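You operate a simulated robot arm through the tools that you are given. There is no shell and no other tool.

The job below is to be done with a simulated two-armed robot. You get a single attempt, and the scene is never put back.

Task
Ratchet the strap tight and roll the low cart to the blue line.
Fine: the pointer ends in the green and never passes it; brake the cart on the line.

It is judged by the outcome, as a careful person would: the job done as asked, and still so three seconds after it is handed in. It fails if anything else is knocked over, pushed out of place, dropped, spilled or broken.

Robot
Two 7-joint arms with two-finger grippers on one trunk that stands fixed in place. Base frame: the origin is at the foot of the trunk, x ahead of it, y to its left, z up. Units: m, degrees, N and s.
The left shoulder is at [0.099, 0.216, 1.091], the right one opposite. With the tool pointing down near the work surface each hand reaches from about 0.1 to 0.82 m from the base axis, measured 20 degrees to its own side. Payload 3.18 kg a hand.
The tool frame of a hand sits at the grasp point between the pads (the TCP): z along the fingers, y along the line on which they close. The tips reach 0.03 m beyond it. The gripper opens to 0.144 m. The gripper's body begins 0.103 m behind the TCP.
Orientation is that of the tool frame in the base frame, as a unit quaternion [x, y, z, w]. With the fingers straight down and closing along the base's y, the tool's x points along the base's -x, its y along +y and its z along -z.

Tools
- The arms move only by the tool jog_arm. It takes "left_deltas", "right_deltas" or both (then of equal length, played together; a hand with none holds still); each is a list of rows, each an object of numbers (a shift or turn left out is 0, a gripper value left out holds the last): "rx", "ry", "rz": the turn, a rotation vector about the base's x, y, z in degrees; "dx", "dy", "dz": the shift along the base's x, y, z in m; "grip": the opening, from 0 (shut) to 1 (fully open). In form: [{"rx": .., "ry": .., "rz": .., "dx": .., "dy": .., "dz": .., "grip": ..}, ...]. A call has 1 to 20 rows; each row shifts and turns the commanded pose from where the row before left it. Each row takes 0.2 s and may step no farther than 0.05 m and 8.6 degrees from the row before; otherwise, or with a gripper value out of range, the whole call is refused. Where a pose cannot be reached the arm comes as near as it can. A force on the tool above 80 N (or 10 N above the force at the start of the call, whichever is more), or a blocked arm, ends the call early, and 0.2 s more pass. The fingers move at their own pace and stop on an object; they squeeze with about 41 N. The grip force told is the motor's: it shows also when the fingers shut on nothing. Time passes only in rows, and 0.2 s behind the last, so rows that do not move let the fingers close. It gives the time, the measured TCP pose, the force on the tool (base axes), the opening and the grip force at its end, in the units of the frame above (readings bear some noise), with the torque about the TCP (base axes, N m) and any sound that the robot's microphone picked up.
- Cameras (640 x 400 px; columns grow to the right, rows downward): "scene" is now at [0.1881, 0.0267, 1.2714]; the picture's right is [0.29, -0.96, 0.00], its down [-0.67, -0.21, -0.71] and it looks along [0.68, 0.21, -0.70] (base axes); focal length 214 px, centre (320, 200). "left" rides on the left gripper at [0.076, -0.016, -0.143] in its tool frame; the picture's right is [0.21, 0.98, 0.00], its down [-0.84, 0.18, -0.51] and it looks along [-0.50, 0.11, 0.86] (tool axes); focal length 218 px, centre (320, 200). "right" rides on the right gripper at [0.076, 0.016, -0.143] in its tool frame; the picture's right is [-0.21, 0.98, 0.00], its down [-0.84, -0.18, -0.51] and it looks along [-0.50, -0.11, 0.86] (tool axes); focal length 218 px, centre (320, 200). There is no depth. A picture from a camera that has moved, and an enlarged one, comes with that camera's place and axes in the base frame and with its lens. The place of the scene camera against the robot may be out by one fixed shift of up to 0.012 m in any direction.
- get_image(camera): a new picture of that camera. No time passes.
- lift_body(by): slides the trunk up (or, below 0, down) by that many m; the arms and the scene camera ride with it, the base frame stays. It gives what a move gives, with no picture.
- pan_tilt(pan, tilt): turns the head with the scene camera to pan (to the left, within 80 degrees either way) and tilt (down, from -29 to 69), counted from straight ahead of the robot. It gives what a move gives.
- inspect(camera, box): a new picture of the part [left, top, right, bottom] of that camera's present view, enlarged. No time passes.
- close_job(): hands the job in; it is judged then, once.

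Nothing tells you positions but the pictures and the camera data. Unless the task says otherwise, let go and move clear before handing in.

The tools are called as name(argument=value, ...) on one line, values as JSON. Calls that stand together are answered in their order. jog_arm: Moves the arms, as the interface text tells. Its arguments: {"type":"object","properties":{"left_deltas":{"type":"array","items":{"type":"object","properties":{"rx":{"type":"number"},"ry":{"type":"number"},"rz":{"type":"number"},"dx":{"type":"number"},"dy":{"type":"number"},"dz":{"type":"number"},"grip":{"type":"number"}}}},"right_deltas":{"type":"array","items":{"type":"object","properties":{"rx":{"type":"number"},"ry":{"type":"number"},"rz":{"type":"number"},"dx":{"type":"number"},"dy":{"type":"number"},"dz":{"type":"number"},"grip":{"type":"number"}}}}},"required":[]} The other tools are called the same way: lift_body (by) slides the trunk up or down; pan_tilt (pan, tilt) turns the head that bears the scene camera; get_image (camera) takes a picture; inspect (camera, box) takes an enlarged picture of a part of a camera's view; close_job () hands the job in.

At the start:

```text
clock: 0.0
left_tool_pos: [0.4136, 0.2733, 1.1217]
left_tcp_rot: [-0.001, 1.0, -0.001, 0.0]
left_force: [0.7, -1.1, -0.4]
left_moment: [0.03, 0.02, 0.0]
left_width: 0.1439
left_finger_force: 0.1
right_tool_pos: [0.4168, -0.0416, 1.1249]
right_tcp_rot: [0.0, 1.0, -0.001, -0.001]
right_force: [-0.6, -0.2, 0.5]
right_moment: [-0.01, 0.0, 0.01]
right_width: 0.1441
right_finger_force: 0.0
trunk travel left (down, up): [-0.175, 0.194]
head pan, tilt: [17.1, 44.8]
```

scene: 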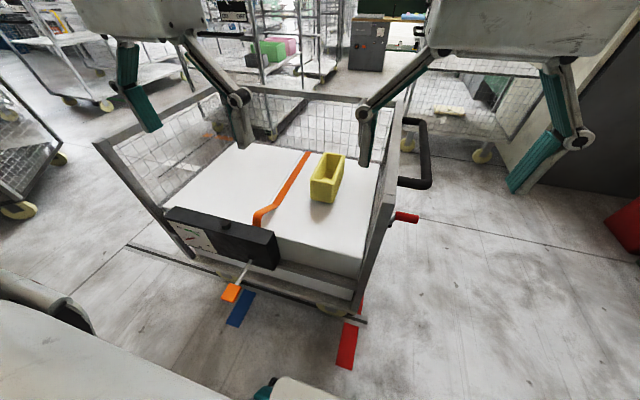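
right: 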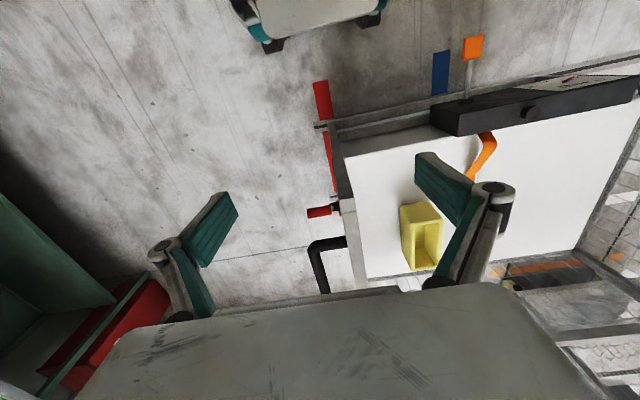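
left: 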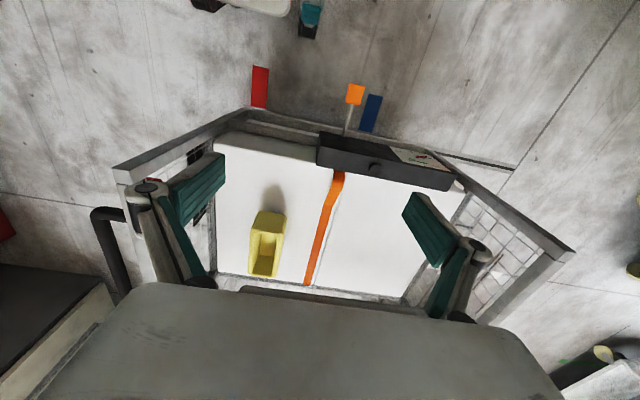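

I see a low cart with a white load, an orange strap, a black ratchet housing with a gauge and an orange-tipped lever, a yellow open box on the load, a push handle on the right (black), a red brake lever, and red and blue lines on the floor. I'll look closer before moving.

inspect(camera="scene", box=[150, 180, 310, 330])

inspect(camera="scene", box=[300, 80, 460, 380])

inspect(camera="left", box=[300, 60, 480, 200])

inspect(camera="right", box=[280, 20, 520, 300])

```text
2.67 times, centred on (230, 255) of scene
camera zoom: at [0.1881, 0.0267, 1.2714], right [0.29, -0.96, 0.0], down [-0.67, -0.21, -0.71], along [0.68, 0.21, -0.7], focal length 572 px, centre (560, 53)
```

zoom: 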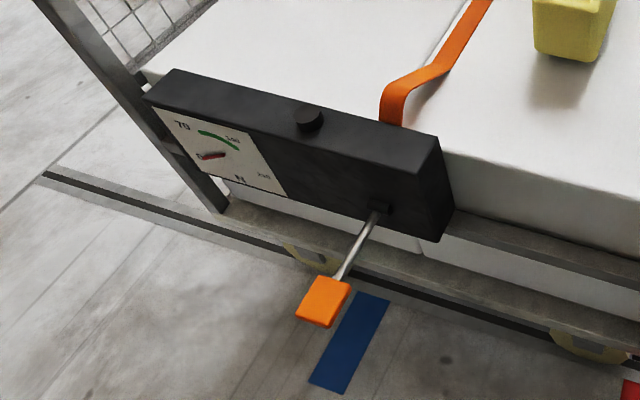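

```text
1.33 times, centred on (380, 230) of scene
camera zoom: at [0.1881, 0.0267, 1.2714], right [0.29, -0.96, 0.0], down [-0.67, -0.21, -0.71], along [0.68, 0.21, -0.7], focal length 286 px, centre (240, 160)
```

zoom: 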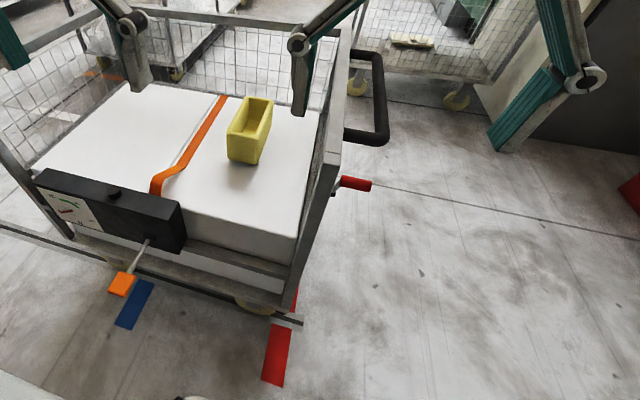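

```text
2.86 times, centred on (390, 130) of left
camera zoom: at [0.3377, 0.2557, 1.2652], right [-0.21, 0.98, 0.0], down [0.84, 0.18, 0.51], along [0.5, 0.11, -0.86], focal length 624 px, centre (120, 400)
```

zoom: 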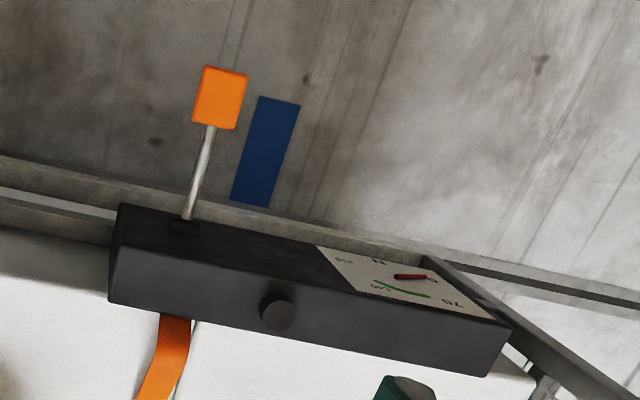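

```text
1.43 times, centred on (400, 160) of right
camera zoom: at [0.3411, -0.0261, 1.2686], right [0.21, 0.98, 0.0], down [0.84, -0.18, 0.51], along [0.49, -0.11, -0.86], focal length 312 px, centre (206, 257)
```

zoom: 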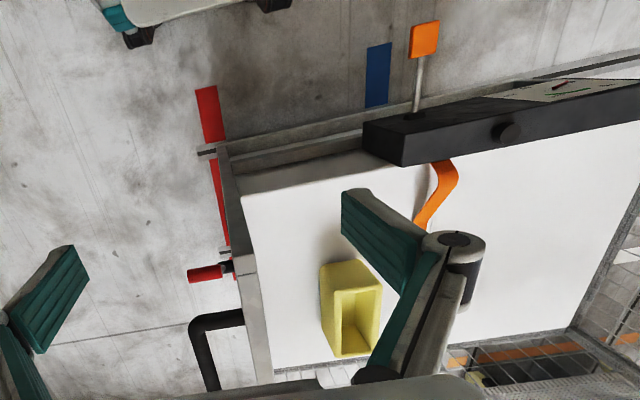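

The cart stands with its right end over the red line, and the blue line is about 0.6 m to the left along a floor rail. The ratchet lever sticks out towards the robot from the housing at the front. I'll turn the head to see the brake and handle end, then the gauge.

pan_tilt(pan=-8, tilt=52)

get_image(camera="scene")

inspect(camera="scene", box=[200, 80, 360, 180])

inspect(camera="scene", box=[200, 180, 360, 280])

```text
clock: 0.9
left_tool_pos: [0.4143, 0.272, 1.1231]
left_tcp_rot: [-0.001, 1.0, -0.001, 0.0]
left_force: [0.0, -0.3, 0.0]
left_moment: [0.02, -0.01, 0.02]
left_width: 0.1441
left_finger_force: 0.1
right_tool_pos: [0.4167, -0.0421, 1.126]
right_tcp_rot: [0.001, 1.0, 0.0, -0.001]
right_force: [0.0, -0.8, -0.8]
right_moment: [0.0, -0.01, 0.02]
right_width: 0.144
right_finger_force: 0.1
trunk travel left (down, up): [-0.175, 0.194]
head pan, tilt: [-8.0, 52.0]
```

```text
taken
camera scene: at [0.1846, -0.0076, 1.2616], right [-0.14, -0.99, 0.0], down [-0.78, 0.11, -0.62], along [0.61, -0.09, -0.79], focal length 214 px, centre (320, 200)
```

scene: 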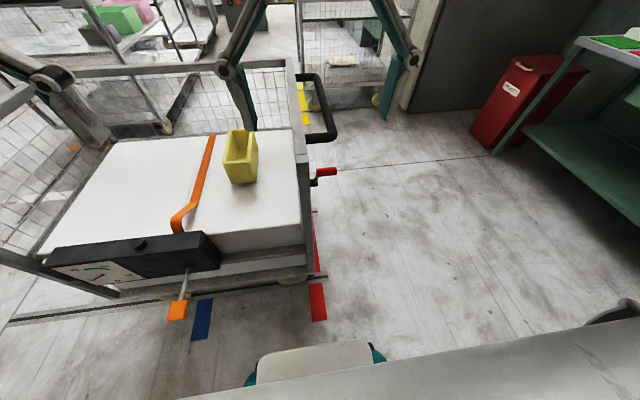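

```text
4.00 times, centred on (280, 130) of scene
camera zoom: at [0.1846, -0.0076, 1.2616], right [-0.14, -0.99, 0.0], down [-0.78, 0.11, -0.62], along [0.61, -0.09, -0.79], focal length 858 px, centre (480, 480)
```

zoom: 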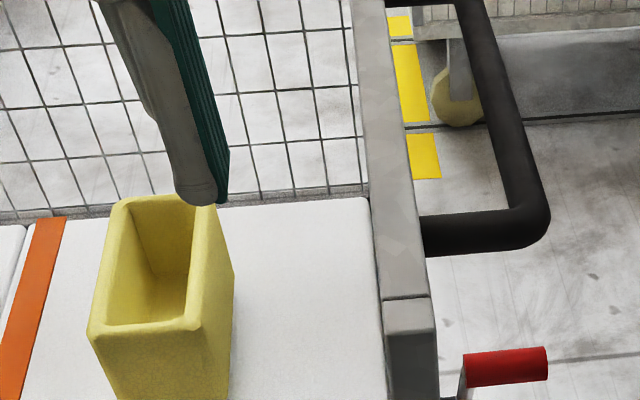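

```text
4.00 times, centred on (280, 230) of scene
camera zoom: at [0.1846, -0.0076, 1.2616], right [-0.14, -0.99, 0.0], down [-0.78, 0.11, -0.62], along [0.61, -0.09, -0.79], focal length 858 px, centre (480, 80)
```

zoom: 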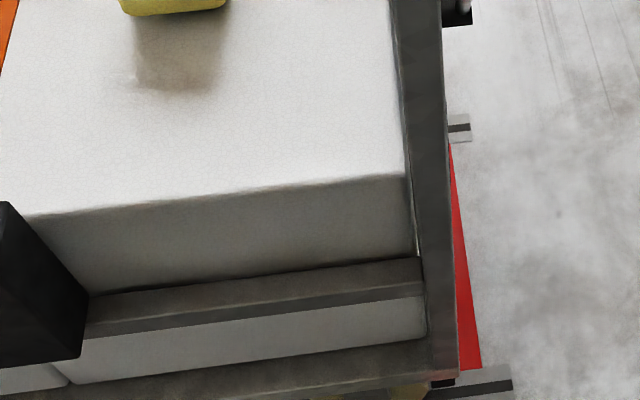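

The handle bar runs along x at about (0.65–1.05, −0.12, 0.92), the brake's red grip is near (0.64, −0.09, 0.81), and the lever paddle is near (0.375, 0.375, 0.57). I'll move the left hand camera over the gauge and swing the right hand camera round to view the brake end from the side.

jog_arm(left_deltas=[{"dx": -0.004, "dy": 0.027, "dz": -0.025}, {"dx": -0.004, "dy": 0.027, "dz": -0.025}, {"dx": -0.004, "dy": 0.027, "dz": -0.025}, {"dx": -0.004, "dy": 0.027, "dz": -0.025}, {"dx": -0.004, "dy": 0.027, "dz": -0.025}, {"dx": -0.004, "dy": 0.027, "dz": -0.025}, {"dx": -0.004, "dy": 0.027, "dz": -0.025}, {"dx": -0.004, "dy": 0.027, "dz": -0.025}, {"dx": -0.004, "dy": 0.027, "dz": -0.025}, {"dx": -0.004, "dy": 0.027, "dz": -0.025}, {"dx": -0.004, "dy": 0.027, "dz": -0.025}, {"dx": -0.004, "dy": 0.027, "dz": -0.025}], right_deltas=[{"dy": -0.03, "rx": 3.4}, {"dy": -0.03, "rx": 3.4}, {"dy": -0.03, "rx": 3.4}, {"dy": -0.03, "rx": 3.4}, {"dy": -0.03, "rx": 3.4}, {"dy": -0.03, "rx": 3.4}, {"dy": -0.03, "rx": 3.4}, {"dy": -0.03, "rx": 3.4}, {"dy": -0.03, "rx": 3.4}, {"dy": -0.03, "rx": 3.4}, {"dy": -0.03, "rx": 3.4}, {"dy": -0.03, "rx": 3.4}])

get_image(camera="left")

get_image(camera="right")

```text
clock: 3.5
left_tool_pos: [0.4236, 0.4515, 0.8602]
left_tcp_rot: [-0.002, 1.0, 0.001, -0.002]
left_force: [1.4, 0.3, -0.1]
left_moment: [0.01, 0.1, 0.0]
left_width: 0.1437
left_finger_force: 0.0
left hand out of reach, approached as far as the arm can: row 5, 6, 7, 8, 9, 10, 11, 12
right_tool_pos: [0.4142, -0.3713, 1.1103]
right_tcp_rot: [0.039, 0.937, 0.348, 0.004]
right_force: [1.2, 0.0, -0.3]
right_moment: [0.05, 0.07, 0.06]
right_width: 0.1441
right_finger_force: 0.0
right hand out of reach, approached as far as the arm can: row 11, 12
trunk travel left (down, up): [-0.175, 0.194]
head pan, tilt: [-8.0, 52.0]
```

```text
taken
camera left: at [0.3479, 0.434, 1.0025], right [-0.21, 0.98, 0.0], down [0.84, 0.18, 0.5], along [0.49, 0.11, -0.86], focal length 218 px, centre (320, 200)
```

left: 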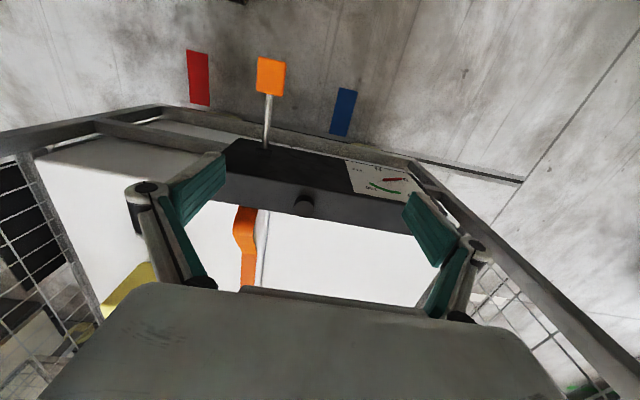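

```text
taken
camera right: at [0.3338, -0.4458, 1.2304], right [0.28, 0.72, 0.63], down [0.81, -0.53, 0.25], along [0.52, 0.44, -0.73], focal length 218 px, centre (320, 200)
```

right: 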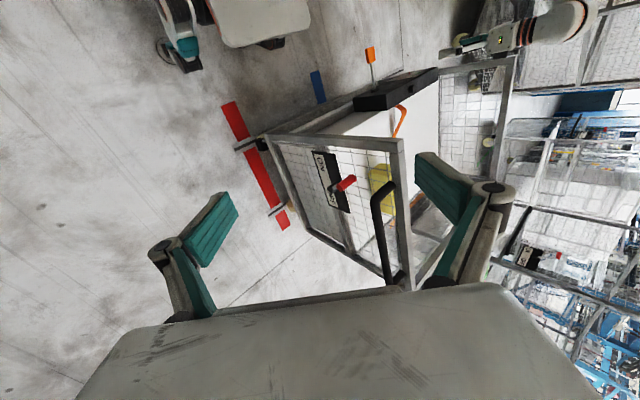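

The right camera now shows the end panel with a labelled brake plate; I'll zoom in on that and on the gauge.

inspect(camera="right", box=[220, 80, 440, 260])

inspect(camera="right", box=[290, 140, 380, 220])

inspect(camera="left", box=[340, 140, 440, 220])

inspect(camera="left", box=[210, 40, 430, 220])

```text
2.22 times, centred on (330, 170) of right
camera zoom: at [0.3338, -0.4458, 1.2304], right [0.28, 0.72, 0.63], down [0.81, -0.53, 0.25], along [0.52, 0.44, -0.73], focal length 485 px, centre (298, 267)
```

zoom: 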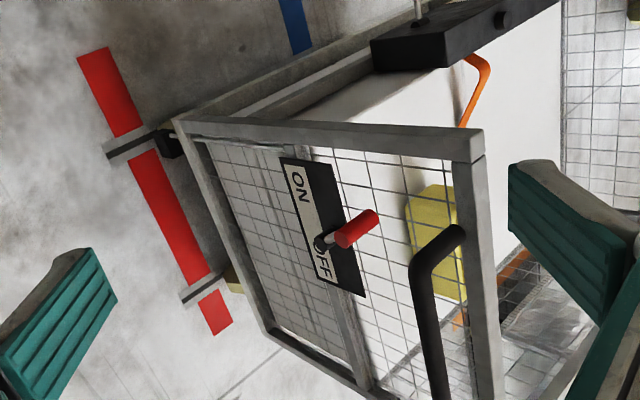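

```text
5.00 times, centred on (335, 180) of right
camera zoom: at [0.3338, -0.4458, 1.2304], right [0.28, 0.72, 0.63], down [0.81, -0.53, 0.25], along [0.52, 0.44, -0.73], focal length 1091 px, centre (245, 300)
```

zoom: 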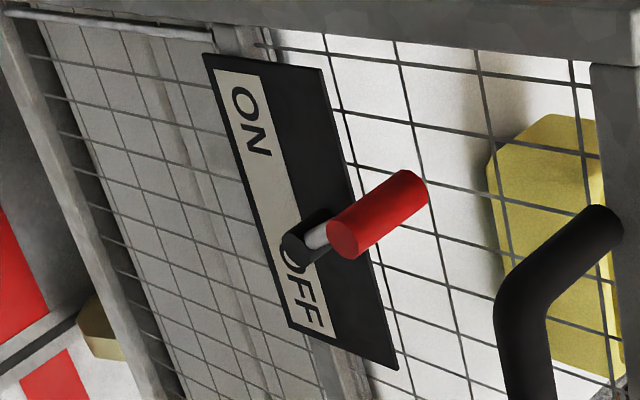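

```text
5.00 times, centred on (390, 180) of left
camera zoom: at [0.3479, 0.434, 1.0025], right [-0.21, 0.98, 0.0], down [0.84, 0.18, 0.5], along [0.49, 0.11, -0.86], focal length 1091 px, centre (-30, 300)
```

zoom: 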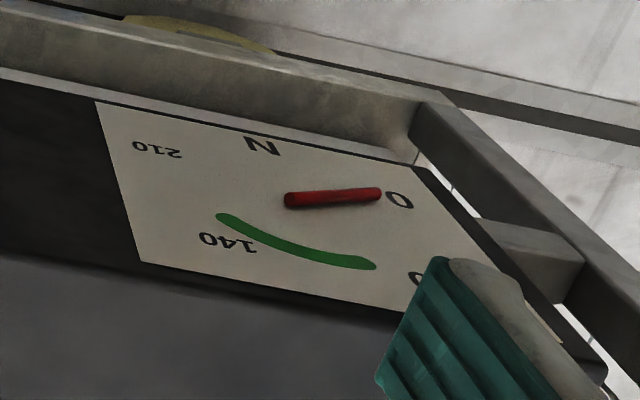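

```text
2.22 times, centred on (320, 130) of left
camera zoom: at [0.3479, 0.434, 1.0025], right [-0.21, 0.98, 0.0], down [0.84, 0.18, 0.5], along [0.49, 0.11, -0.86], focal length 485 px, centre (320, 356)
```

zoom: 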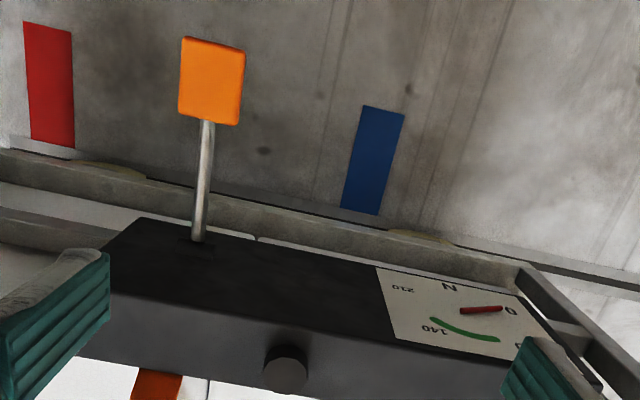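

The brake is at OFF (ON is towards the robot), and the gauge scale runs 0–210 N with a green arc from about 80 to 150. From the two left-camera views the lever sticks out level at z≈0.60, with its paddle at (0.372, 0.36). I'll turn the head back and look more closely at the slot and lever.

pan_tilt(pan=30, tilt=48)

inspect(camera="scene", box=[220, 180, 380, 280])

inspect(camera="left", box=[230, 50, 310, 180])

get_image(camera="scene")

```text
clock: 4.5
left_tool_pos: [0.4219, 0.4504, 0.8628]
left_tcp_rot: [-0.001, 1.0, 0.002, 0.001]
left_force: [0.8, -0.3, 0.3]
left_moment: [0.0, 0.03, -0.02]
left_width: 0.1438
left_finger_force: 0.1
right_tool_pos: [0.4111, -0.3709, 1.113]
right_tcp_rot: [0.037, 0.937, 0.348, 0.007]
right_force: [-0.4, -0.6, -1.1]
right_moment: [-0.01, -0.01, 0.03]
right_width: 0.1439
right_finger_force: 0.1
trunk travel left (down, up): [-0.175, 0.194]
head pan, tilt: [30.0, 48.0]
```

```text
4.00 times, centred on (300, 230) of scene
camera zoom: at [0.1784, 0.0422, 1.267], right [0.5, -0.87, 0.0], down [-0.64, -0.37, -0.67], along [0.58, 0.33, -0.74], focal length 858 px, centre (400, 80)
```

zoom: 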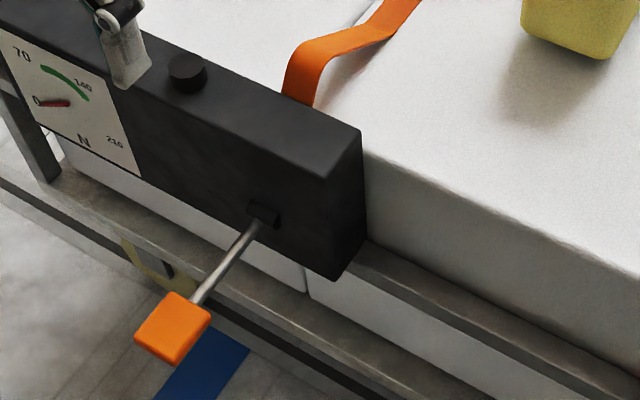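

```text
3.08 times, centred on (270, 115) of left
camera zoom: at [0.3457, 0.4339, 1.0045], right [-0.21, 0.98, 0.0], down [0.84, 0.18, 0.51], along [0.5, 0.11, -0.86], focal length 672 px, centre (474, 462)
```

zoom: 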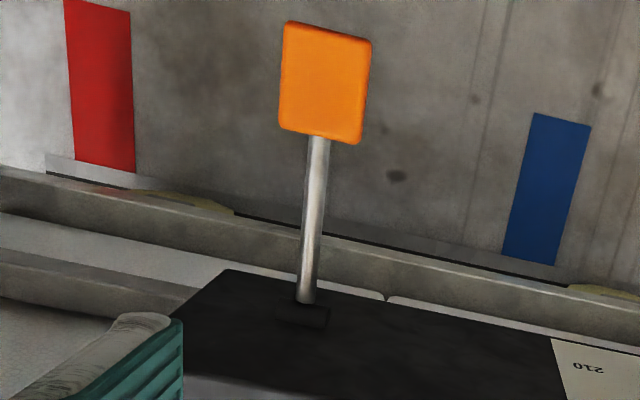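

```text
taken
camera scene: at [0.1784, 0.0422, 1.267], right [0.5, -0.87, 0.0], down [-0.64, -0.37, -0.67], along [0.58, 0.33, -0.74], focal length 214 px, centre (320, 200)
```

scene: 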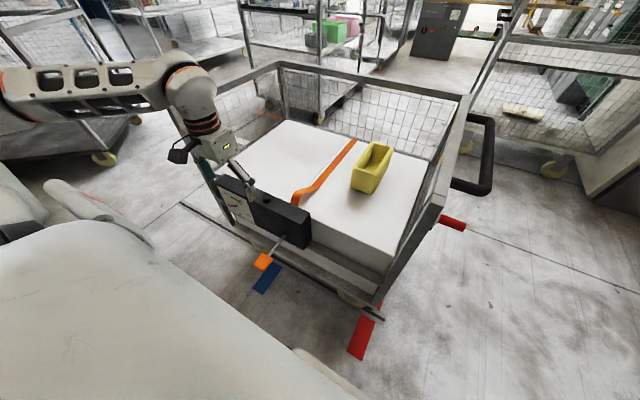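

The lever leaves the bottom of a small slot on the housing's front face, and the left arm approaches from the left with a clear view of the gauge. I'll bring the open left hand partway toward a point above the paddle and check how deltas are applied.

jog_arm(left_deltas=[{"dx": -0.0125, "dy": -0.0225, "dz": -0.015}, {"dx": -0.0125, "dy": -0.0225, "dz": -0.015}, {"dx": -0.0125, "dy": -0.0225, "dz": -0.015}, {"dx": -0.0125, "dy": -0.0225, "dz": -0.015}])

get_image(camera="left")

get_image(camera="scene")

```text
clock: 5.5
left_tool_pos: [0.3716, 0.3574, 0.8023]
left_tcp_rot: [0.0, 1.0, -0.001, 0.0]
left_force: [0.4, -0.3, -0.4]
left_moment: [0.02, 0.04, -0.01]
left_width: 0.144
left_finger_force: 0.2
right_tool_pos: [0.4116, -0.3701, 1.1118]
right_tcp_rot: [0.038, 0.937, 0.347, 0.005]
right_force: [-0.9, -0.4, 0.0]
right_moment: [0.03, 0.03, 0.01]
right_width: 0.1441
right_finger_force: 0.0
trunk travel left (down, up): [-0.175, 0.194]
head pan, tilt: [30.0, 48.0]
```

```text
taken
camera left: at [0.2966, 0.3424, 0.9443], right [-0.21, 0.98, 0.0], down [0.84, 0.18, 0.51], along [0.5, 0.11, -0.86], focal length 218 px, centre (320, 200)
```

left: 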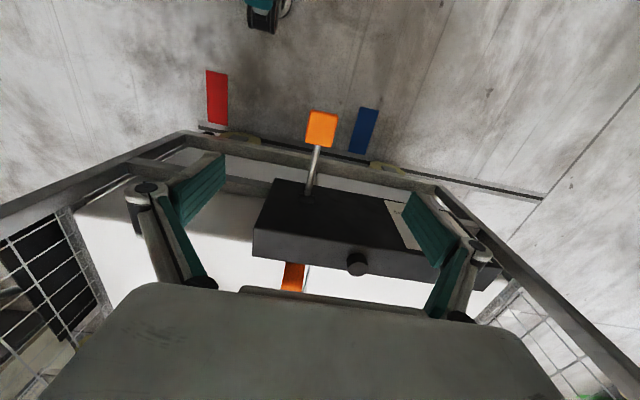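

```text
taken
camera scene: at [0.1788, 0.0421, 1.2668], right [0.5, -0.87, 0.0], down [-0.64, -0.37, -0.67], along [0.58, 0.33, -0.74], focal length 214 px, centre (320, 200)
```

scene: 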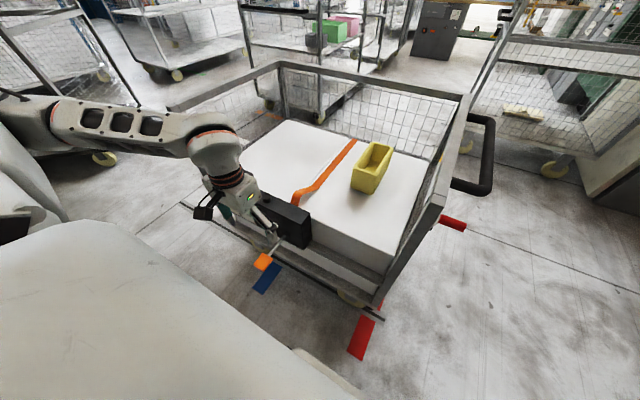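

Deltas start from the measured pose, and a third view confirms the paddle centre at (0.372, 0.360, ~0.60). I'll lower the open left hand straddling the paddle, without touching it.

jog_arm(left_deltas=[{"dy": 0.0005, "dz": -0.025, "grip": 1}, {"dy": 0.0005, "dz": -0.025}, {"dy": 0.0005, "dz": -0.025}, {"dy": 0.0005, "dz": -0.025}, {"dy": 0.0005, "dz": -0.025}, {"dz": -0.025}, {"dz": -0.025}, {"dz": -0.025}])

get_image(camera="left")

get_image(camera="scene")

```text
clock: 7.3
left_tool_pos: [0.371, 0.3642, 0.6008]
left_tcp_rot: [0.0, 1.0, -0.001, 0.0]
left_force: [-0.1, -0.3, -0.5]
left_moment: [0.03, 0.03, 0.0]
left_width: 0.1436
left_finger_force: 0.1
right_tool_pos: [0.4111, -0.37, 1.1109]
right_tcp_rot: [0.038, 0.937, 0.348, 0.006]
right_force: [-0.2, -0.2, 0.9]
right_moment: [0.03, -0.01, -0.01]
right_width: 0.1438
right_finger_force: 0.1
trunk travel left (down, up): [-0.175, 0.194]
head pan, tilt: [30.0, 48.0]
```

```text
taken
camera left: at [0.2952, 0.3481, 0.7431], right [-0.21, 0.98, 0.0], down [0.84, 0.18, 0.51], along [0.5, 0.11, -0.86], focal length 218 px, centre (320, 200)
```

left: 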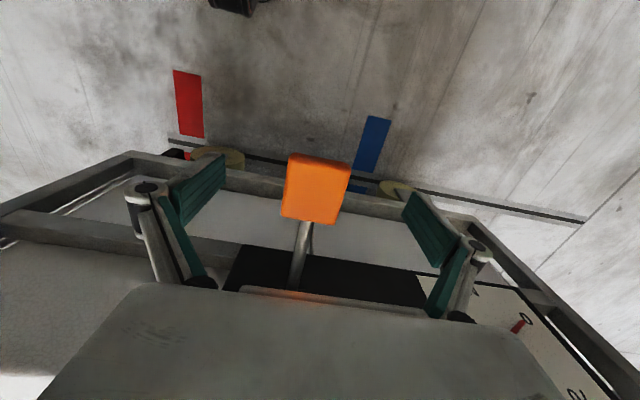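

```text
taken
camera scene: at [0.1787, 0.0423, 1.2669], right [0.5, -0.87, 0.0], down [-0.64, -0.37, -0.67], along [0.58, 0.33, -0.74], focal length 214 px, centre (320, 200)
```

scene: 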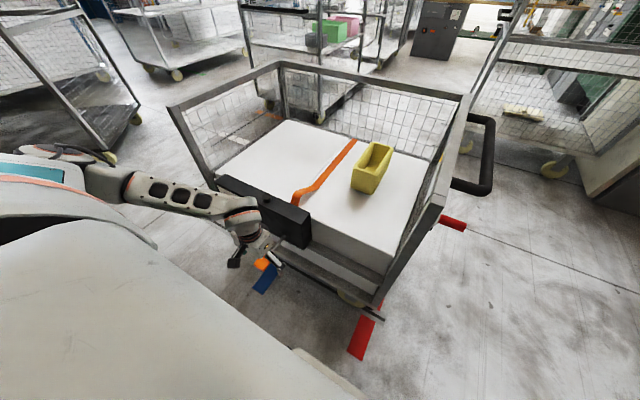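

The paddle sits centred between the open fingers. I'll close on it gently and hold still.

jog_arm(left_deltas=[{"dy": -0.001, "grip": 0.4}, {"grip": 0.3}, {"grip": 0.25}, {"grip": 0.2}])

get_image(camera="left")

inspect(camera="scene", box=[190, 160, 350, 300])

```text
clock: 8.3
left_tool_pos: [0.3704, 0.3602, 0.6006]
left_tcp_rot: [0.001, 1.0, -0.003, -0.001]
left_force: [3.3, -25.6, -8.8]
left_moment: [-0.05, -0.03, 0.41]
left_width: 0.042
left_finger_force: 45.2
right_tool_pos: [0.4117, -0.3716, 1.1106]
right_tcp_rot: [0.038, 0.937, 0.348, 0.006]
right_force: [-0.5, 0.7, -0.3]
right_moment: [-0.03, 0.0, 0.01]
right_width: 0.144
right_finger_force: 0.2
trunk travel left (down, up): [-0.175, 0.194]
head pan, tilt: [30.0, 48.0]
```

```text
taken
camera left: at [0.2955, 0.3444, 0.7437], right [-0.21, 0.98, 0.0], down [0.84, 0.18, 0.51], along [0.5, 0.1, -0.86], focal length 218 px, centre (320, 200)
```

left: 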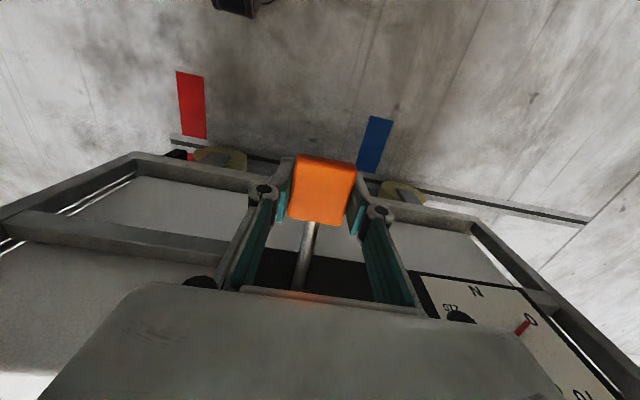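

```text
2.86 times, centred on (270, 230) of scene
camera zoom: at [0.1791, 0.0411, 1.2668], right [0.5, -0.87, 0.0], down [-0.64, -0.37, -0.67], along [0.58, 0.34, -0.74], focal length 613 px, centre (463, 114)
```

zoom: 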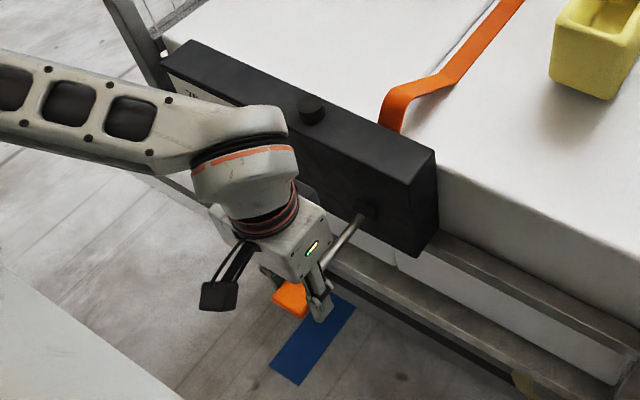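

The paddle is held (0.042 m wide), with a little sideways load. I'll ease that off and then try a very small upward motion to learn the stroke direction.

jog_arm(left_deltas=[{"dy": -0.002}, {"dz": 0.004, "ry": 1.7}, {"dz": 0.004, "ry": 1.7}])

get_image(camera="left")

```text
clock: 9.1
left_tool_pos: [0.3714, 0.3608, 0.6067]
left_tcp_rot: [0.001, 0.999, -0.001, -0.034]
left_force: [2.7, -30.4, -45.5]
left_moment: [0.14, -0.2, -0.04]
left_width: 0.0425
left_finger_force: 44.7
right_tool_pos: [0.4144, -0.371, 1.1105]
right_tcp_rot: [0.039, 0.937, 0.348, 0.004]
right_force: [0.4, -0.7, 1.5]
right_moment: [-0.03, 0.02, -0.02]
right_width: 0.144
right_finger_force: 0.1
trunk travel left (down, up): [-0.175, 0.194]
head pan, tilt: [30.0, 48.0]
```

```text
taken
camera left: at [0.305, 0.3442, 0.7525], right [-0.21, 0.98, 0.01], down [0.87, 0.18, 0.45], along [0.44, 0.1, -0.89], focal length 218 px, centre (320, 200)
```

left: 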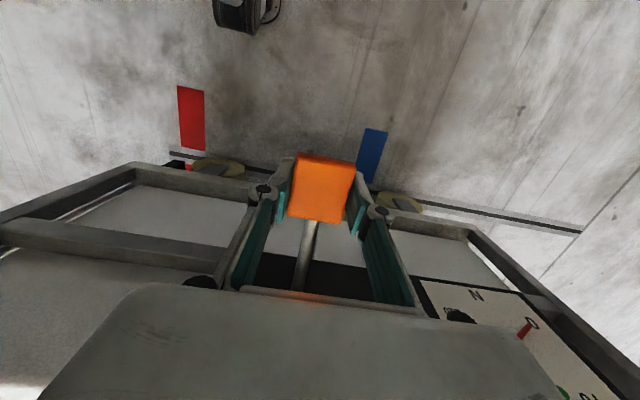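

Upward motion met 45 N of resistance with no click and the pointer didn't move, so the lever seems stopped that way. I'll go back down, ease the sideways load, and try slightly downward.

jog_arm(left_deltas=[{"dy": -0.002, "dz": -0.004, "ry": -1.7}, {"dy": -0.002, "dz": -0.003, "ry": -1.7}])

jog_arm(left_deltas=[{"dz": -0.004, "ry": -1.7}, {"dz": -0.004, "ry": -1.7}])

get_image(camera="left")

```text
clock: 9.7
left_tool_pos: [0.3699, 0.3595, 0.6017]
left_tcp_rot: [-0.002, 1.0, 0.002, -0.001]
left_force: [-15.4, 7.0, 1.9]
left_moment: [-0.09, -0.06, -1.53]
left_width: 0.0419
left_finger_force: 45.0
right_tool_pos: [0.4103, -0.3709, 1.1128]
right_tcp_rot: [0.038, 0.937, 0.348, 0.007]
right_force: [0.3, -0.1, 0.0]
right_moment: [0.0, -0.01, 0.01]
right_width: 0.1438
right_finger_force: 0.0
trunk travel left (down, up): [-0.175, 0.194]
head pan, tilt: [30.0, 48.0]
```

```text
clock: 10.3
left_tool_pos: [0.3709, 0.3589, 0.593]
left_tcp_rot: [-0.004, 1.0, 0.003, 0.029]
left_force: [-21.8, 24.6, 6.4]
left_moment: [0.3, -0.79, -1.0]
left_width: 0.0423
left_finger_force: 45.2
right_tool_pos: [0.409, -0.3699, 1.1121]
right_tcp_rot: [0.038, 0.937, 0.348, 0.007]
right_force: [-0.2, 0.0, -0.5]
right_moment: [0.0, -0.02, 0.0]
right_width: 0.1441
right_finger_force: 0.0
trunk travel left (down, up): [-0.175, 0.194]
head pan, tilt: [30.0, 48.0]
```

```text
taken
camera left: at [0.2874, 0.3422, 0.7312], right [-0.21, 0.98, -0.01], down [0.81, 0.18, 0.56], along [0.54, 0.11, -0.83], focal length 218 px, centre (320, 200)
```

left: 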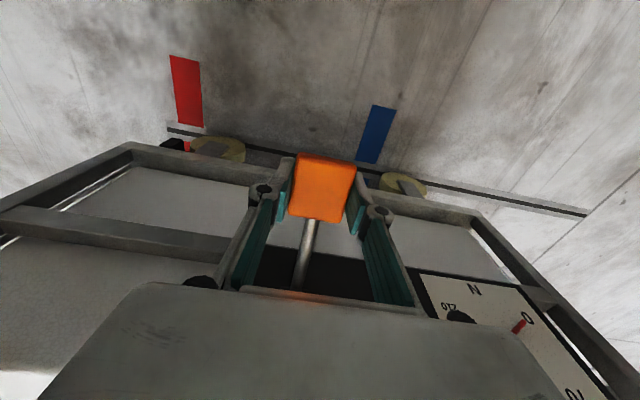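

The lever moves freely downward. I'll continue down in small steps along the arc while watching for clicks and the pointer, and centre out the sideways load.

jog_arm(left_deltas=[{"dx": -0.001, "dy": 0.002, "dz": -0.004, "ry": -1.6}, {"dx": 0.0, "dz": -0.004, "ry": -1.6}, {"dx": 0.0, "dz": -0.004, "ry": -1.6}, {"dx": 0.0, "dz": -0.004, "ry": -1.6}])

get_image(camera="left")

```text
clock: 11.3
left_tool_pos: [0.3733, 0.3583, 0.58]
left_tcp_rot: [-0.002, 0.997, 0.0, 0.081]
left_force: [-7.2, 32.1, 3.9]
left_moment: [0.86, -0.27, -0.89]
left_width: 0.0423
left_finger_force: 44.9
right_tool_pos: [0.4096, -0.3697, 1.1129]
right_tcp_rot: [0.037, 0.937, 0.346, 0.007]
right_force: [-0.1, 0.9, 0.1]
right_moment: [0.02, 0.04, -0.01]
right_width: 0.144
right_finger_force: 0.1
trunk travel left (down, up): [-0.175, 0.194]
head pan, tilt: [30.0, 48.0]
```

```text
taken
camera left: at [0.2749, 0.3426, 0.7078], right [-0.21, 0.98, -0.03], down [0.75, 0.18, 0.64], along [0.63, 0.11, -0.77], focal length 218 px, centre (320, 200)
```

left: 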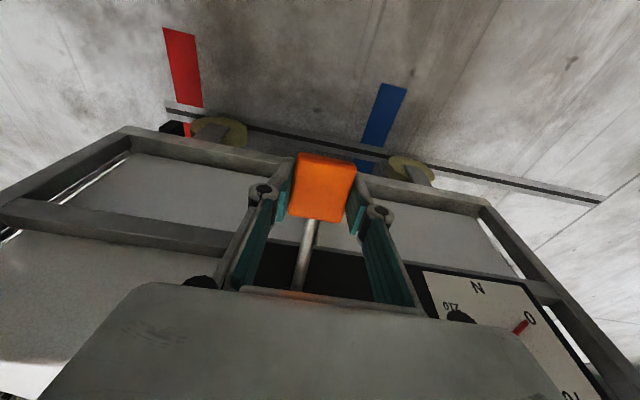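

It's moving down smoothly with low force (about 9°), and the pointer is still at 0. I'll continue the downward arc.

jog_arm(left_deltas=[{"dx": 0.0013, "dz": -0.007, "ry": -3}, {"dx": 0.0016, "dz": -0.0069, "ry": -3}, {"dx": 0.002, "dz": -0.0068, "ry": -3}, {"dx": 0.0024, "dz": -0.0066, "ry": -3}])

get_image(camera="left")

```text
clock: 12.3
left_tool_pos: [0.3743, 0.3604, 0.5786]
left_tcp_rot: [-0.001, 0.997, 0.0, 0.081]
left_force: [-1.9, 35.0, 5.7]
left_moment: [0.57, -0.53, -0.98]
left_width: 0.0421
left_finger_force: 45.2
left hand out of reach, approached as far as the arm can: row 1, 2, 3, 4
right_tool_pos: [0.4112, -0.369, 1.1131]
right_tcp_rot: [0.038, 0.937, 0.347, 0.006]
right_force: [0.6, -1.0, 0.1]
right_moment: [0.0, 0.0, -0.04]
right_width: 0.1441
right_finger_force: 0.1
trunk travel left (down, up): [-0.175, 0.194]
head pan, tilt: [30.0, 48.0]
```

```text
taken
camera left: at [0.2751, 0.3427, 0.7076], right [-0.21, 0.98, -0.03], down [0.75, 0.18, 0.64], along [0.63, 0.11, -0.77], focal length 218 px, centre (320, 200)
```

left: 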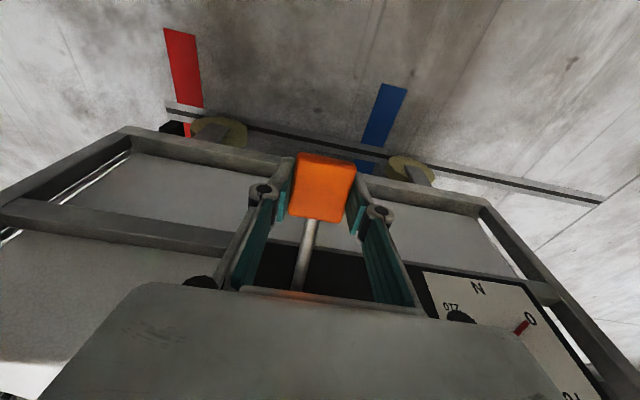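

The tilt is what the arm can't reach, so I'll keep the hand's orientation fixed and let the paddle turn between the pads while I follow the arc.

jog_arm(left_deltas=[{"dx": 0.0013, "dz": -0.007}, {"dx": 0.0016, "dz": -0.0069}, {"dx": 0.002, "dz": -0.0068}, {"dx": 0.0024, "dz": -0.0066}])

get_image(camera="left")

```text
clock: 13.3
left_tool_pos: [0.3824, 0.3592, 0.5524]
left_tcp_rot: [-0.001, 0.997, 0.0, 0.083]
left_force: [6.2, 33.8, 15.8]
left_moment: [0.56, -1.04, -0.32]
left_width: 0.0419
left_finger_force: 45.0
right_tool_pos: [0.4108, -0.3698, 1.112]
right_tcp_rot: [0.037, 0.937, 0.348, 0.007]
right_force: [1.1, 0.0, 0.6]
right_moment: [0.01, 0.03, -0.05]
right_width: 0.1442
right_finger_force: 0.1
trunk travel left (down, up): [-0.175, 0.194]
head pan, tilt: [30.0, 48.0]
```

```text
taken
camera left: at [0.2831, 0.3428, 0.6805], right [-0.21, 0.98, -0.03], down [0.75, 0.18, 0.64], along [0.63, 0.11, -0.77], focal length 218 px, centre (320, 200)
```

left: 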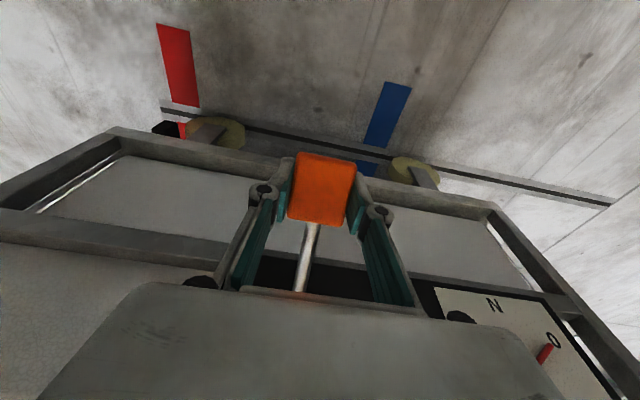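

The lever is now about 21° down with only light resistance. I'll zoom in on the visible part of the gauge.

inspect(camera="left", box=[430, 270, 600, 400])

inspect(camera="scene", box=[170, 150, 330, 290])

get_image(camera="right")

```text
3.08 times, centred on (515, 335) of left
camera zoom: at [0.2831, 0.3428, 0.6805], right [-0.21, 0.98, -0.03], down [0.75, 0.18, 0.64], along [0.63, 0.11, -0.77], focal length 672 px, centre (-280, -215)
```

zoom: 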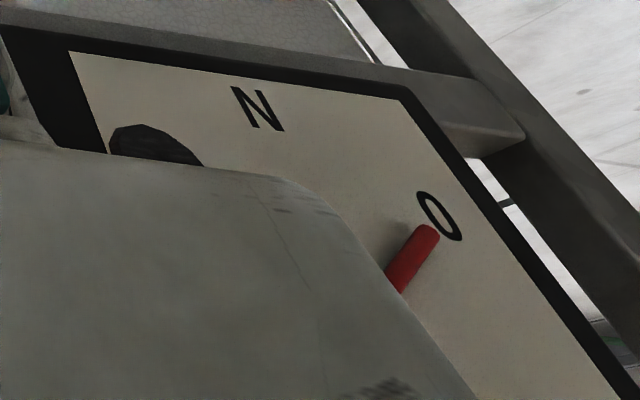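

```text
2.86 times, centred on (250, 220) of scene
camera zoom: at [0.1778, 0.0432, 1.2672], right [0.5, -0.87, 0.0], down [-0.64, -0.37, -0.67], along [0.58, 0.33, -0.74], focal length 613 px, centre (520, 143)
```

zoom: 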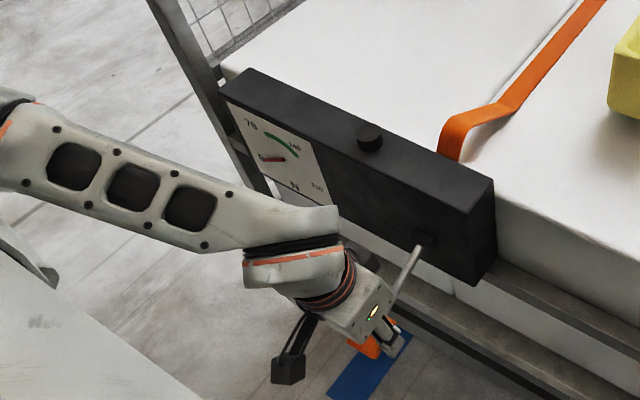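

```text
taken
camera right: at [0.3305, -0.4445, 1.2327], right [0.27, 0.72, 0.63], down [0.81, -0.53, 0.26], along [0.52, 0.44, -0.73], focal length 218 px, centre (320, 200)
```

right: 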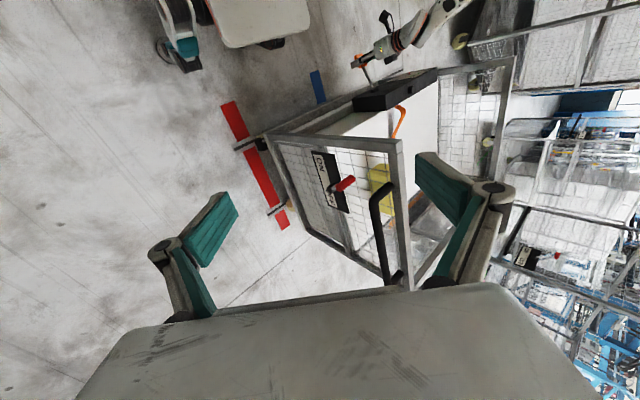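

The scene camera now sees the whole gauge, with the pointer still at 0. I'll continue a bit further down.

jog_arm(left_deltas=[{"dx": 0.0019, "dz": -0.0047}, {"dx": 0.0021, "dz": -0.0046}, {"dx": 0.0023, "dz": -0.0045}, {"dx": 0.0025, "dz": -0.0044}])

inspect(camera="scene", box=[170, 150, 330, 290])

```text
clock: 14.3
left_tool_pos: [0.3898, 0.3598, 0.5346]
left_tcp_rot: [-0.001, 0.997, 0.001, 0.083]
left_force: [9.8, 33.0, 18.8]
left_moment: [0.42, -0.86, -0.32]
left_width: 0.0419
left_finger_force: 45.3
right_tool_pos: [0.4113, -0.3696, 1.112]
right_tcp_rot: [0.037, 0.937, 0.347, 0.007]
right_force: [1.1, -0.7, 0.5]
right_moment: [-0.04, 0.02, 0.0]
right_width: 0.144
right_finger_force: 0.1
trunk travel left (down, up): [-0.175, 0.194]
head pan, tilt: [30.0, 48.0]
```

```text
2.86 times, centred on (250, 220) of scene
camera zoom: at [0.1778, 0.0429, 1.2671], right [0.5, -0.87, 0.0], down [-0.64, -0.37, -0.67], along [0.58, 0.33, -0.74], focal length 613 px, centre (520, 143)
```

zoom: 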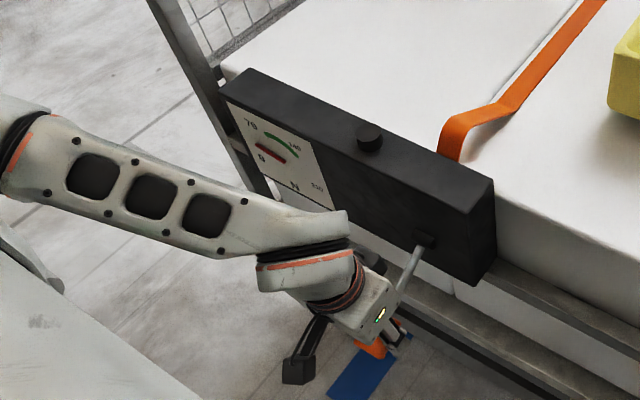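

The pointer has now risen from 0, so the down stroke tightens. I'll zoom in on the gauge.

inspect(camera="scene", box=[216, 160, 276, 210])

```text
8.00 times, centred on (246, 185) of scene
camera zoom: at [0.1778, 0.0429, 1.2671], right [0.5, -0.87, 0.0], down [-0.64, -0.37, -0.67], along [0.58, 0.33, -0.74], focal length 1716 px, centre (912, 320)
```

zoom: 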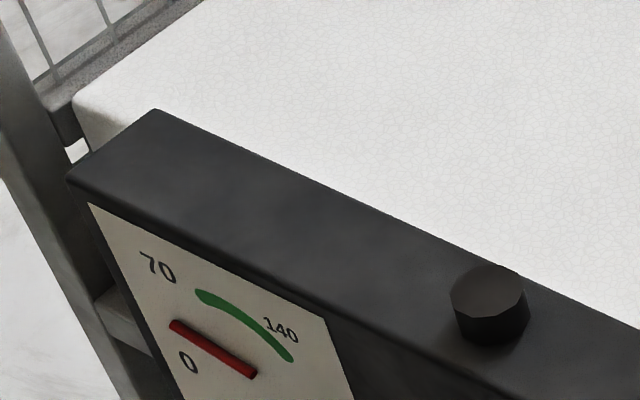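

The pointer reads about 30 N, and by its geometry the green arc spans roughly 90–150 N, so I'm aiming for about 120. I'll continue in small angle steps, reading the gauge each time.

jog_arm(left_deltas=[{"dx": 0.0024, "dz": -0.0041}, {"dx": 0.0025, "dz": -0.004}])

inspect(camera="scene", box=[216, 160, 276, 210])

```text
clock: 14.9
left_tool_pos: [0.3929, 0.3596, 0.5276]
left_tcp_rot: [-0.001, 0.997, 0.001, 0.082]
left_force: [-0.1, 36.6, 37.2]
left_moment: [0.71, -0.05, -0.44]
left_width: 0.0417
left_finger_force: 45.2
right_tool_pos: [0.4089, -0.3709, 1.1138]
right_tcp_rot: [0.038, 0.937, 0.348, 0.007]
right_force: [-0.5, 0.2, -0.2]
right_moment: [-0.01, -0.01, 0.01]
right_width: 0.1439
right_finger_force: 0.0
trunk travel left (down, up): [-0.175, 0.194]
head pan, tilt: [30.0, 48.0]
```

```text
8.00 times, centred on (246, 185) of scene
camera zoom: at [0.1763, 0.0423, 1.2677], right [0.5, -0.87, 0.0], down [-0.64, -0.37, -0.67], along [0.58, 0.33, -0.74], focal length 1716 px, centre (912, 320)
```

zoom: 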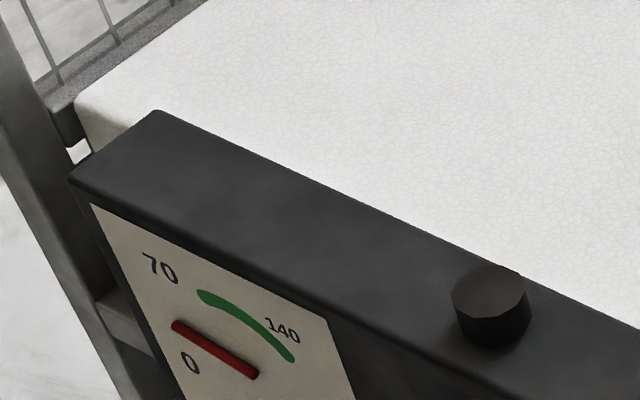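

The pointer didn't change, though the resistance rose to 37 N; this could be the next tooth or the end of the stroke. I'll press just a little further and watch the force.

jog_arm(left_deltas=[{"dx": 0.0025, "dz": -0.0038}])

inspect(camera="scene", box=[170, 150, 330, 290])

```text
clock: 15.3
left_tool_pos: [0.3934, 0.3575, 0.5229]
left_tcp_rot: [-0.002, 0.997, 0.001, 0.079]
left_force: [-6.5, 33.5, 39.4]
left_moment: [0.44, 0.51, -0.36]
left_width: 0.0415
left_finger_force: 45.3
right_tool_pos: [0.4088, -0.3712, 1.1119]
right_tcp_rot: [0.037, 0.937, 0.348, 0.007]
right_force: [0.3, 0.1, 0.7]
right_moment: [0.0, 0.02, -0.04]
right_width: 0.1441
right_finger_force: 0.0
trunk travel left (down, up): [-0.175, 0.194]
head pan, tilt: [30.0, 48.0]
```

```text
2.86 times, centred on (250, 220) of scene
camera zoom: at [0.1764, 0.0421, 1.2674], right [0.5, -0.87, 0.0], down [-0.64, -0.37, -0.67], along [0.58, 0.33, -0.74], focal length 613 px, centre (520, 143)
```

zoom: 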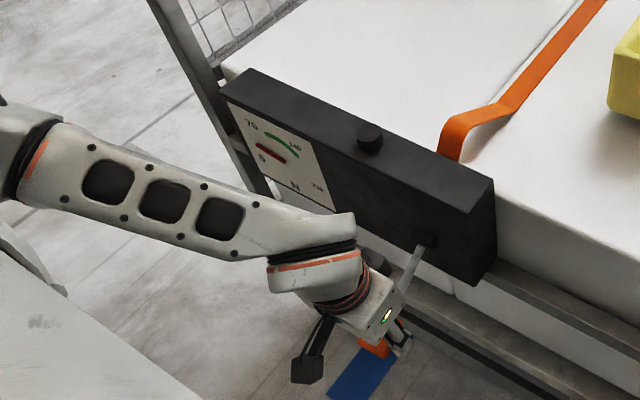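

The force levelled off near 39 N with no further rise on the gauge, so this looks like the end of the stroke. I'll bring the lever back up along its arc and check that the pointer holds.

jog_arm(left_deltas=[{"dx": -0.006, "dz": 0.0101}, {"dx": -0.0051, "dz": 0.0106}, {"dx": -0.0041, "dz": 0.0111}, {"dx": -0.0031, "dz": 0.0113}])

inspect(camera="scene", box=[170, 150, 330, 290])

```text
clock: 16.3
left_tool_pos: [0.3734, 0.3594, 0.5618]
left_tcp_rot: [-0.002, 0.997, 0.0, 0.076]
left_force: [-10.8, 29.5, -10.1]
left_moment: [0.09, 1.23, -0.74]
left_width: 0.0417
left_finger_force: 44.8
right_tool_pos: [0.4113, -0.3684, 1.1117]
right_tcp_rot: [0.038, 0.937, 0.347, 0.005]
right_force: [-0.2, 0.5, -0.3]
right_moment: [0.01, 0.03, -0.04]
right_width: 0.144
right_finger_force: 0.2
trunk travel left (down, up): [-0.175, 0.194]
head pan, tilt: [30.0, 48.0]
```

```text
2.86 times, centred on (250, 220) of scene
camera zoom: at [0.1789, 0.0441, 1.2665], right [0.5, -0.87, 0.0], down [-0.64, -0.37, -0.67], along [0.58, 0.33, -0.74], focal length 613 px, centre (520, 143)
```

zoom: 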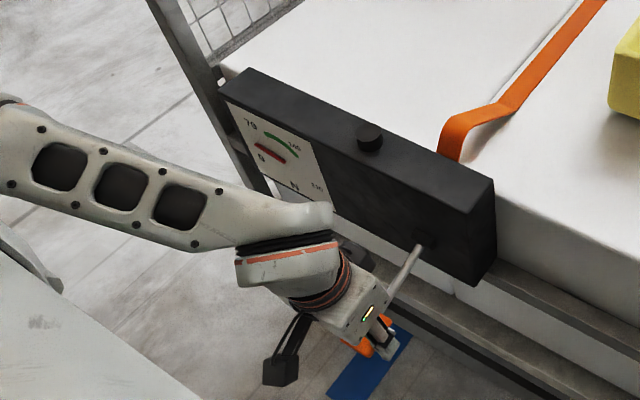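

The pointer holds at about 30 N on the return. I'll finish the return stroke to the top.

jog_arm(left_deltas=[{"dx": -0.0022, "dz": 0.0116}, {"dx": -0.0011, "dz": 0.0117}, {"dx": -0.0002, "dz": 0.01}])

inspect(camera="scene", box=[170, 150, 330, 290])

get_image(camera="left")

```text
clock: 17.1
left_tool_pos: [0.3717, 0.3588, 0.5977]
left_tcp_rot: [-0.003, 0.997, 0.0, 0.077]
left_force: [-15.5, 29.8, -8.4]
left_moment: [0.01, 1.3, -0.28]
left_width: 0.0419
left_finger_force: 45.0
right_tool_pos: [0.41, -0.3693, 1.1121]
right_tcp_rot: [0.038, 0.937, 0.347, 0.006]
right_force: [-0.6, 0.8, 0.2]
right_moment: [-0.03, 0.02, -0.03]
right_width: 0.144
right_finger_force: 0.1
trunk travel left (down, up): [-0.175, 0.194]
head pan, tilt: [30.0, 48.0]
```

```text
2.86 times, centred on (250, 220) of scene
camera zoom: at [0.1781, 0.0443, 1.2669], right [0.5, -0.87, 0.0], down [-0.64, -0.37, -0.67], along [0.58, 0.33, -0.74], focal length 613 px, centre (520, 143)
```

zoom: 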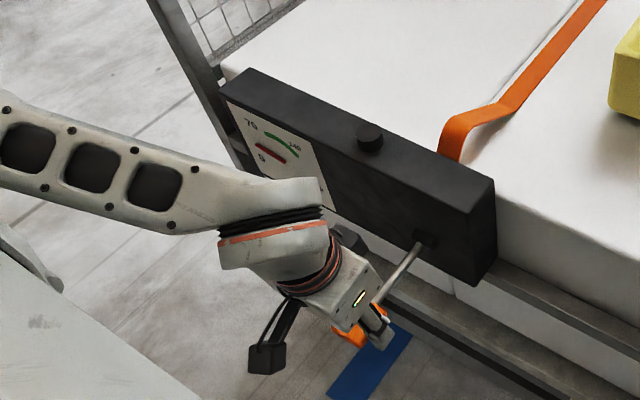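

```text
taken
camera left: at [0.2743, 0.3421, 0.7255], right [-0.21, 0.98, -0.03], down [0.75, 0.18, 0.63], along [0.62, 0.11, -0.78], focal length 218 px, centre (320, 200)
```

left: 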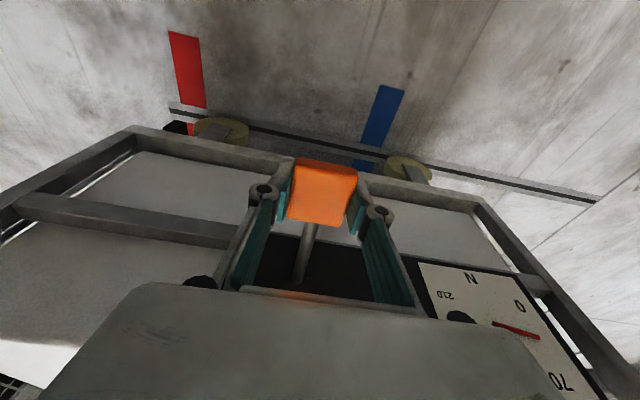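

The lever is back at the top with the pointer at about 30 N, so each stroke probably adds about 30 N. Now the second down stroke, in two parts.

jog_arm(left_deltas=[{"dx": 0.0003, "dz": -0.01}, {"dx": 0.0011, "dz": -0.0117}, {"dx": 0.0022, "dz": -0.0116}, {"dx": 0.0031, "dz": -0.0113}])

inspect(camera="scene", box=[170, 150, 330, 290])

```text
clock: 18.1
left_tool_pos: [0.3832, 0.3595, 0.5559]
left_tcp_rot: [-0.001, 0.996, 0.0, 0.084]
left_force: [1.4, 29.1, 10.8]
left_moment: [0.13, -0.87, -0.22]
left_width: 0.0413
left_finger_force: 44.8
right_tool_pos: [0.4116, -0.3698, 1.1126]
right_tcp_rot: [0.038, 0.937, 0.348, 0.008]
right_force: [0.1, -0.2, 1.1]
right_moment: [-0.01, -0.01, -0.01]
right_width: 0.1439
right_finger_force: 0.1
trunk travel left (down, up): [-0.175, 0.194]
head pan, tilt: [30.0, 48.0]
```

```text
2.86 times, centred on (250, 220) of scene
camera zoom: at [0.1775, 0.0431, 1.2673], right [0.5, -0.87, 0.0], down [-0.64, -0.37, -0.67], along [0.58, 0.33, -0.74], focal length 613 px, centre (520, 143)
```

zoom: 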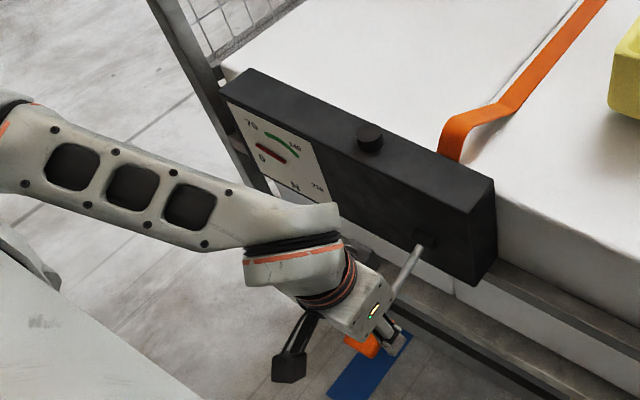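

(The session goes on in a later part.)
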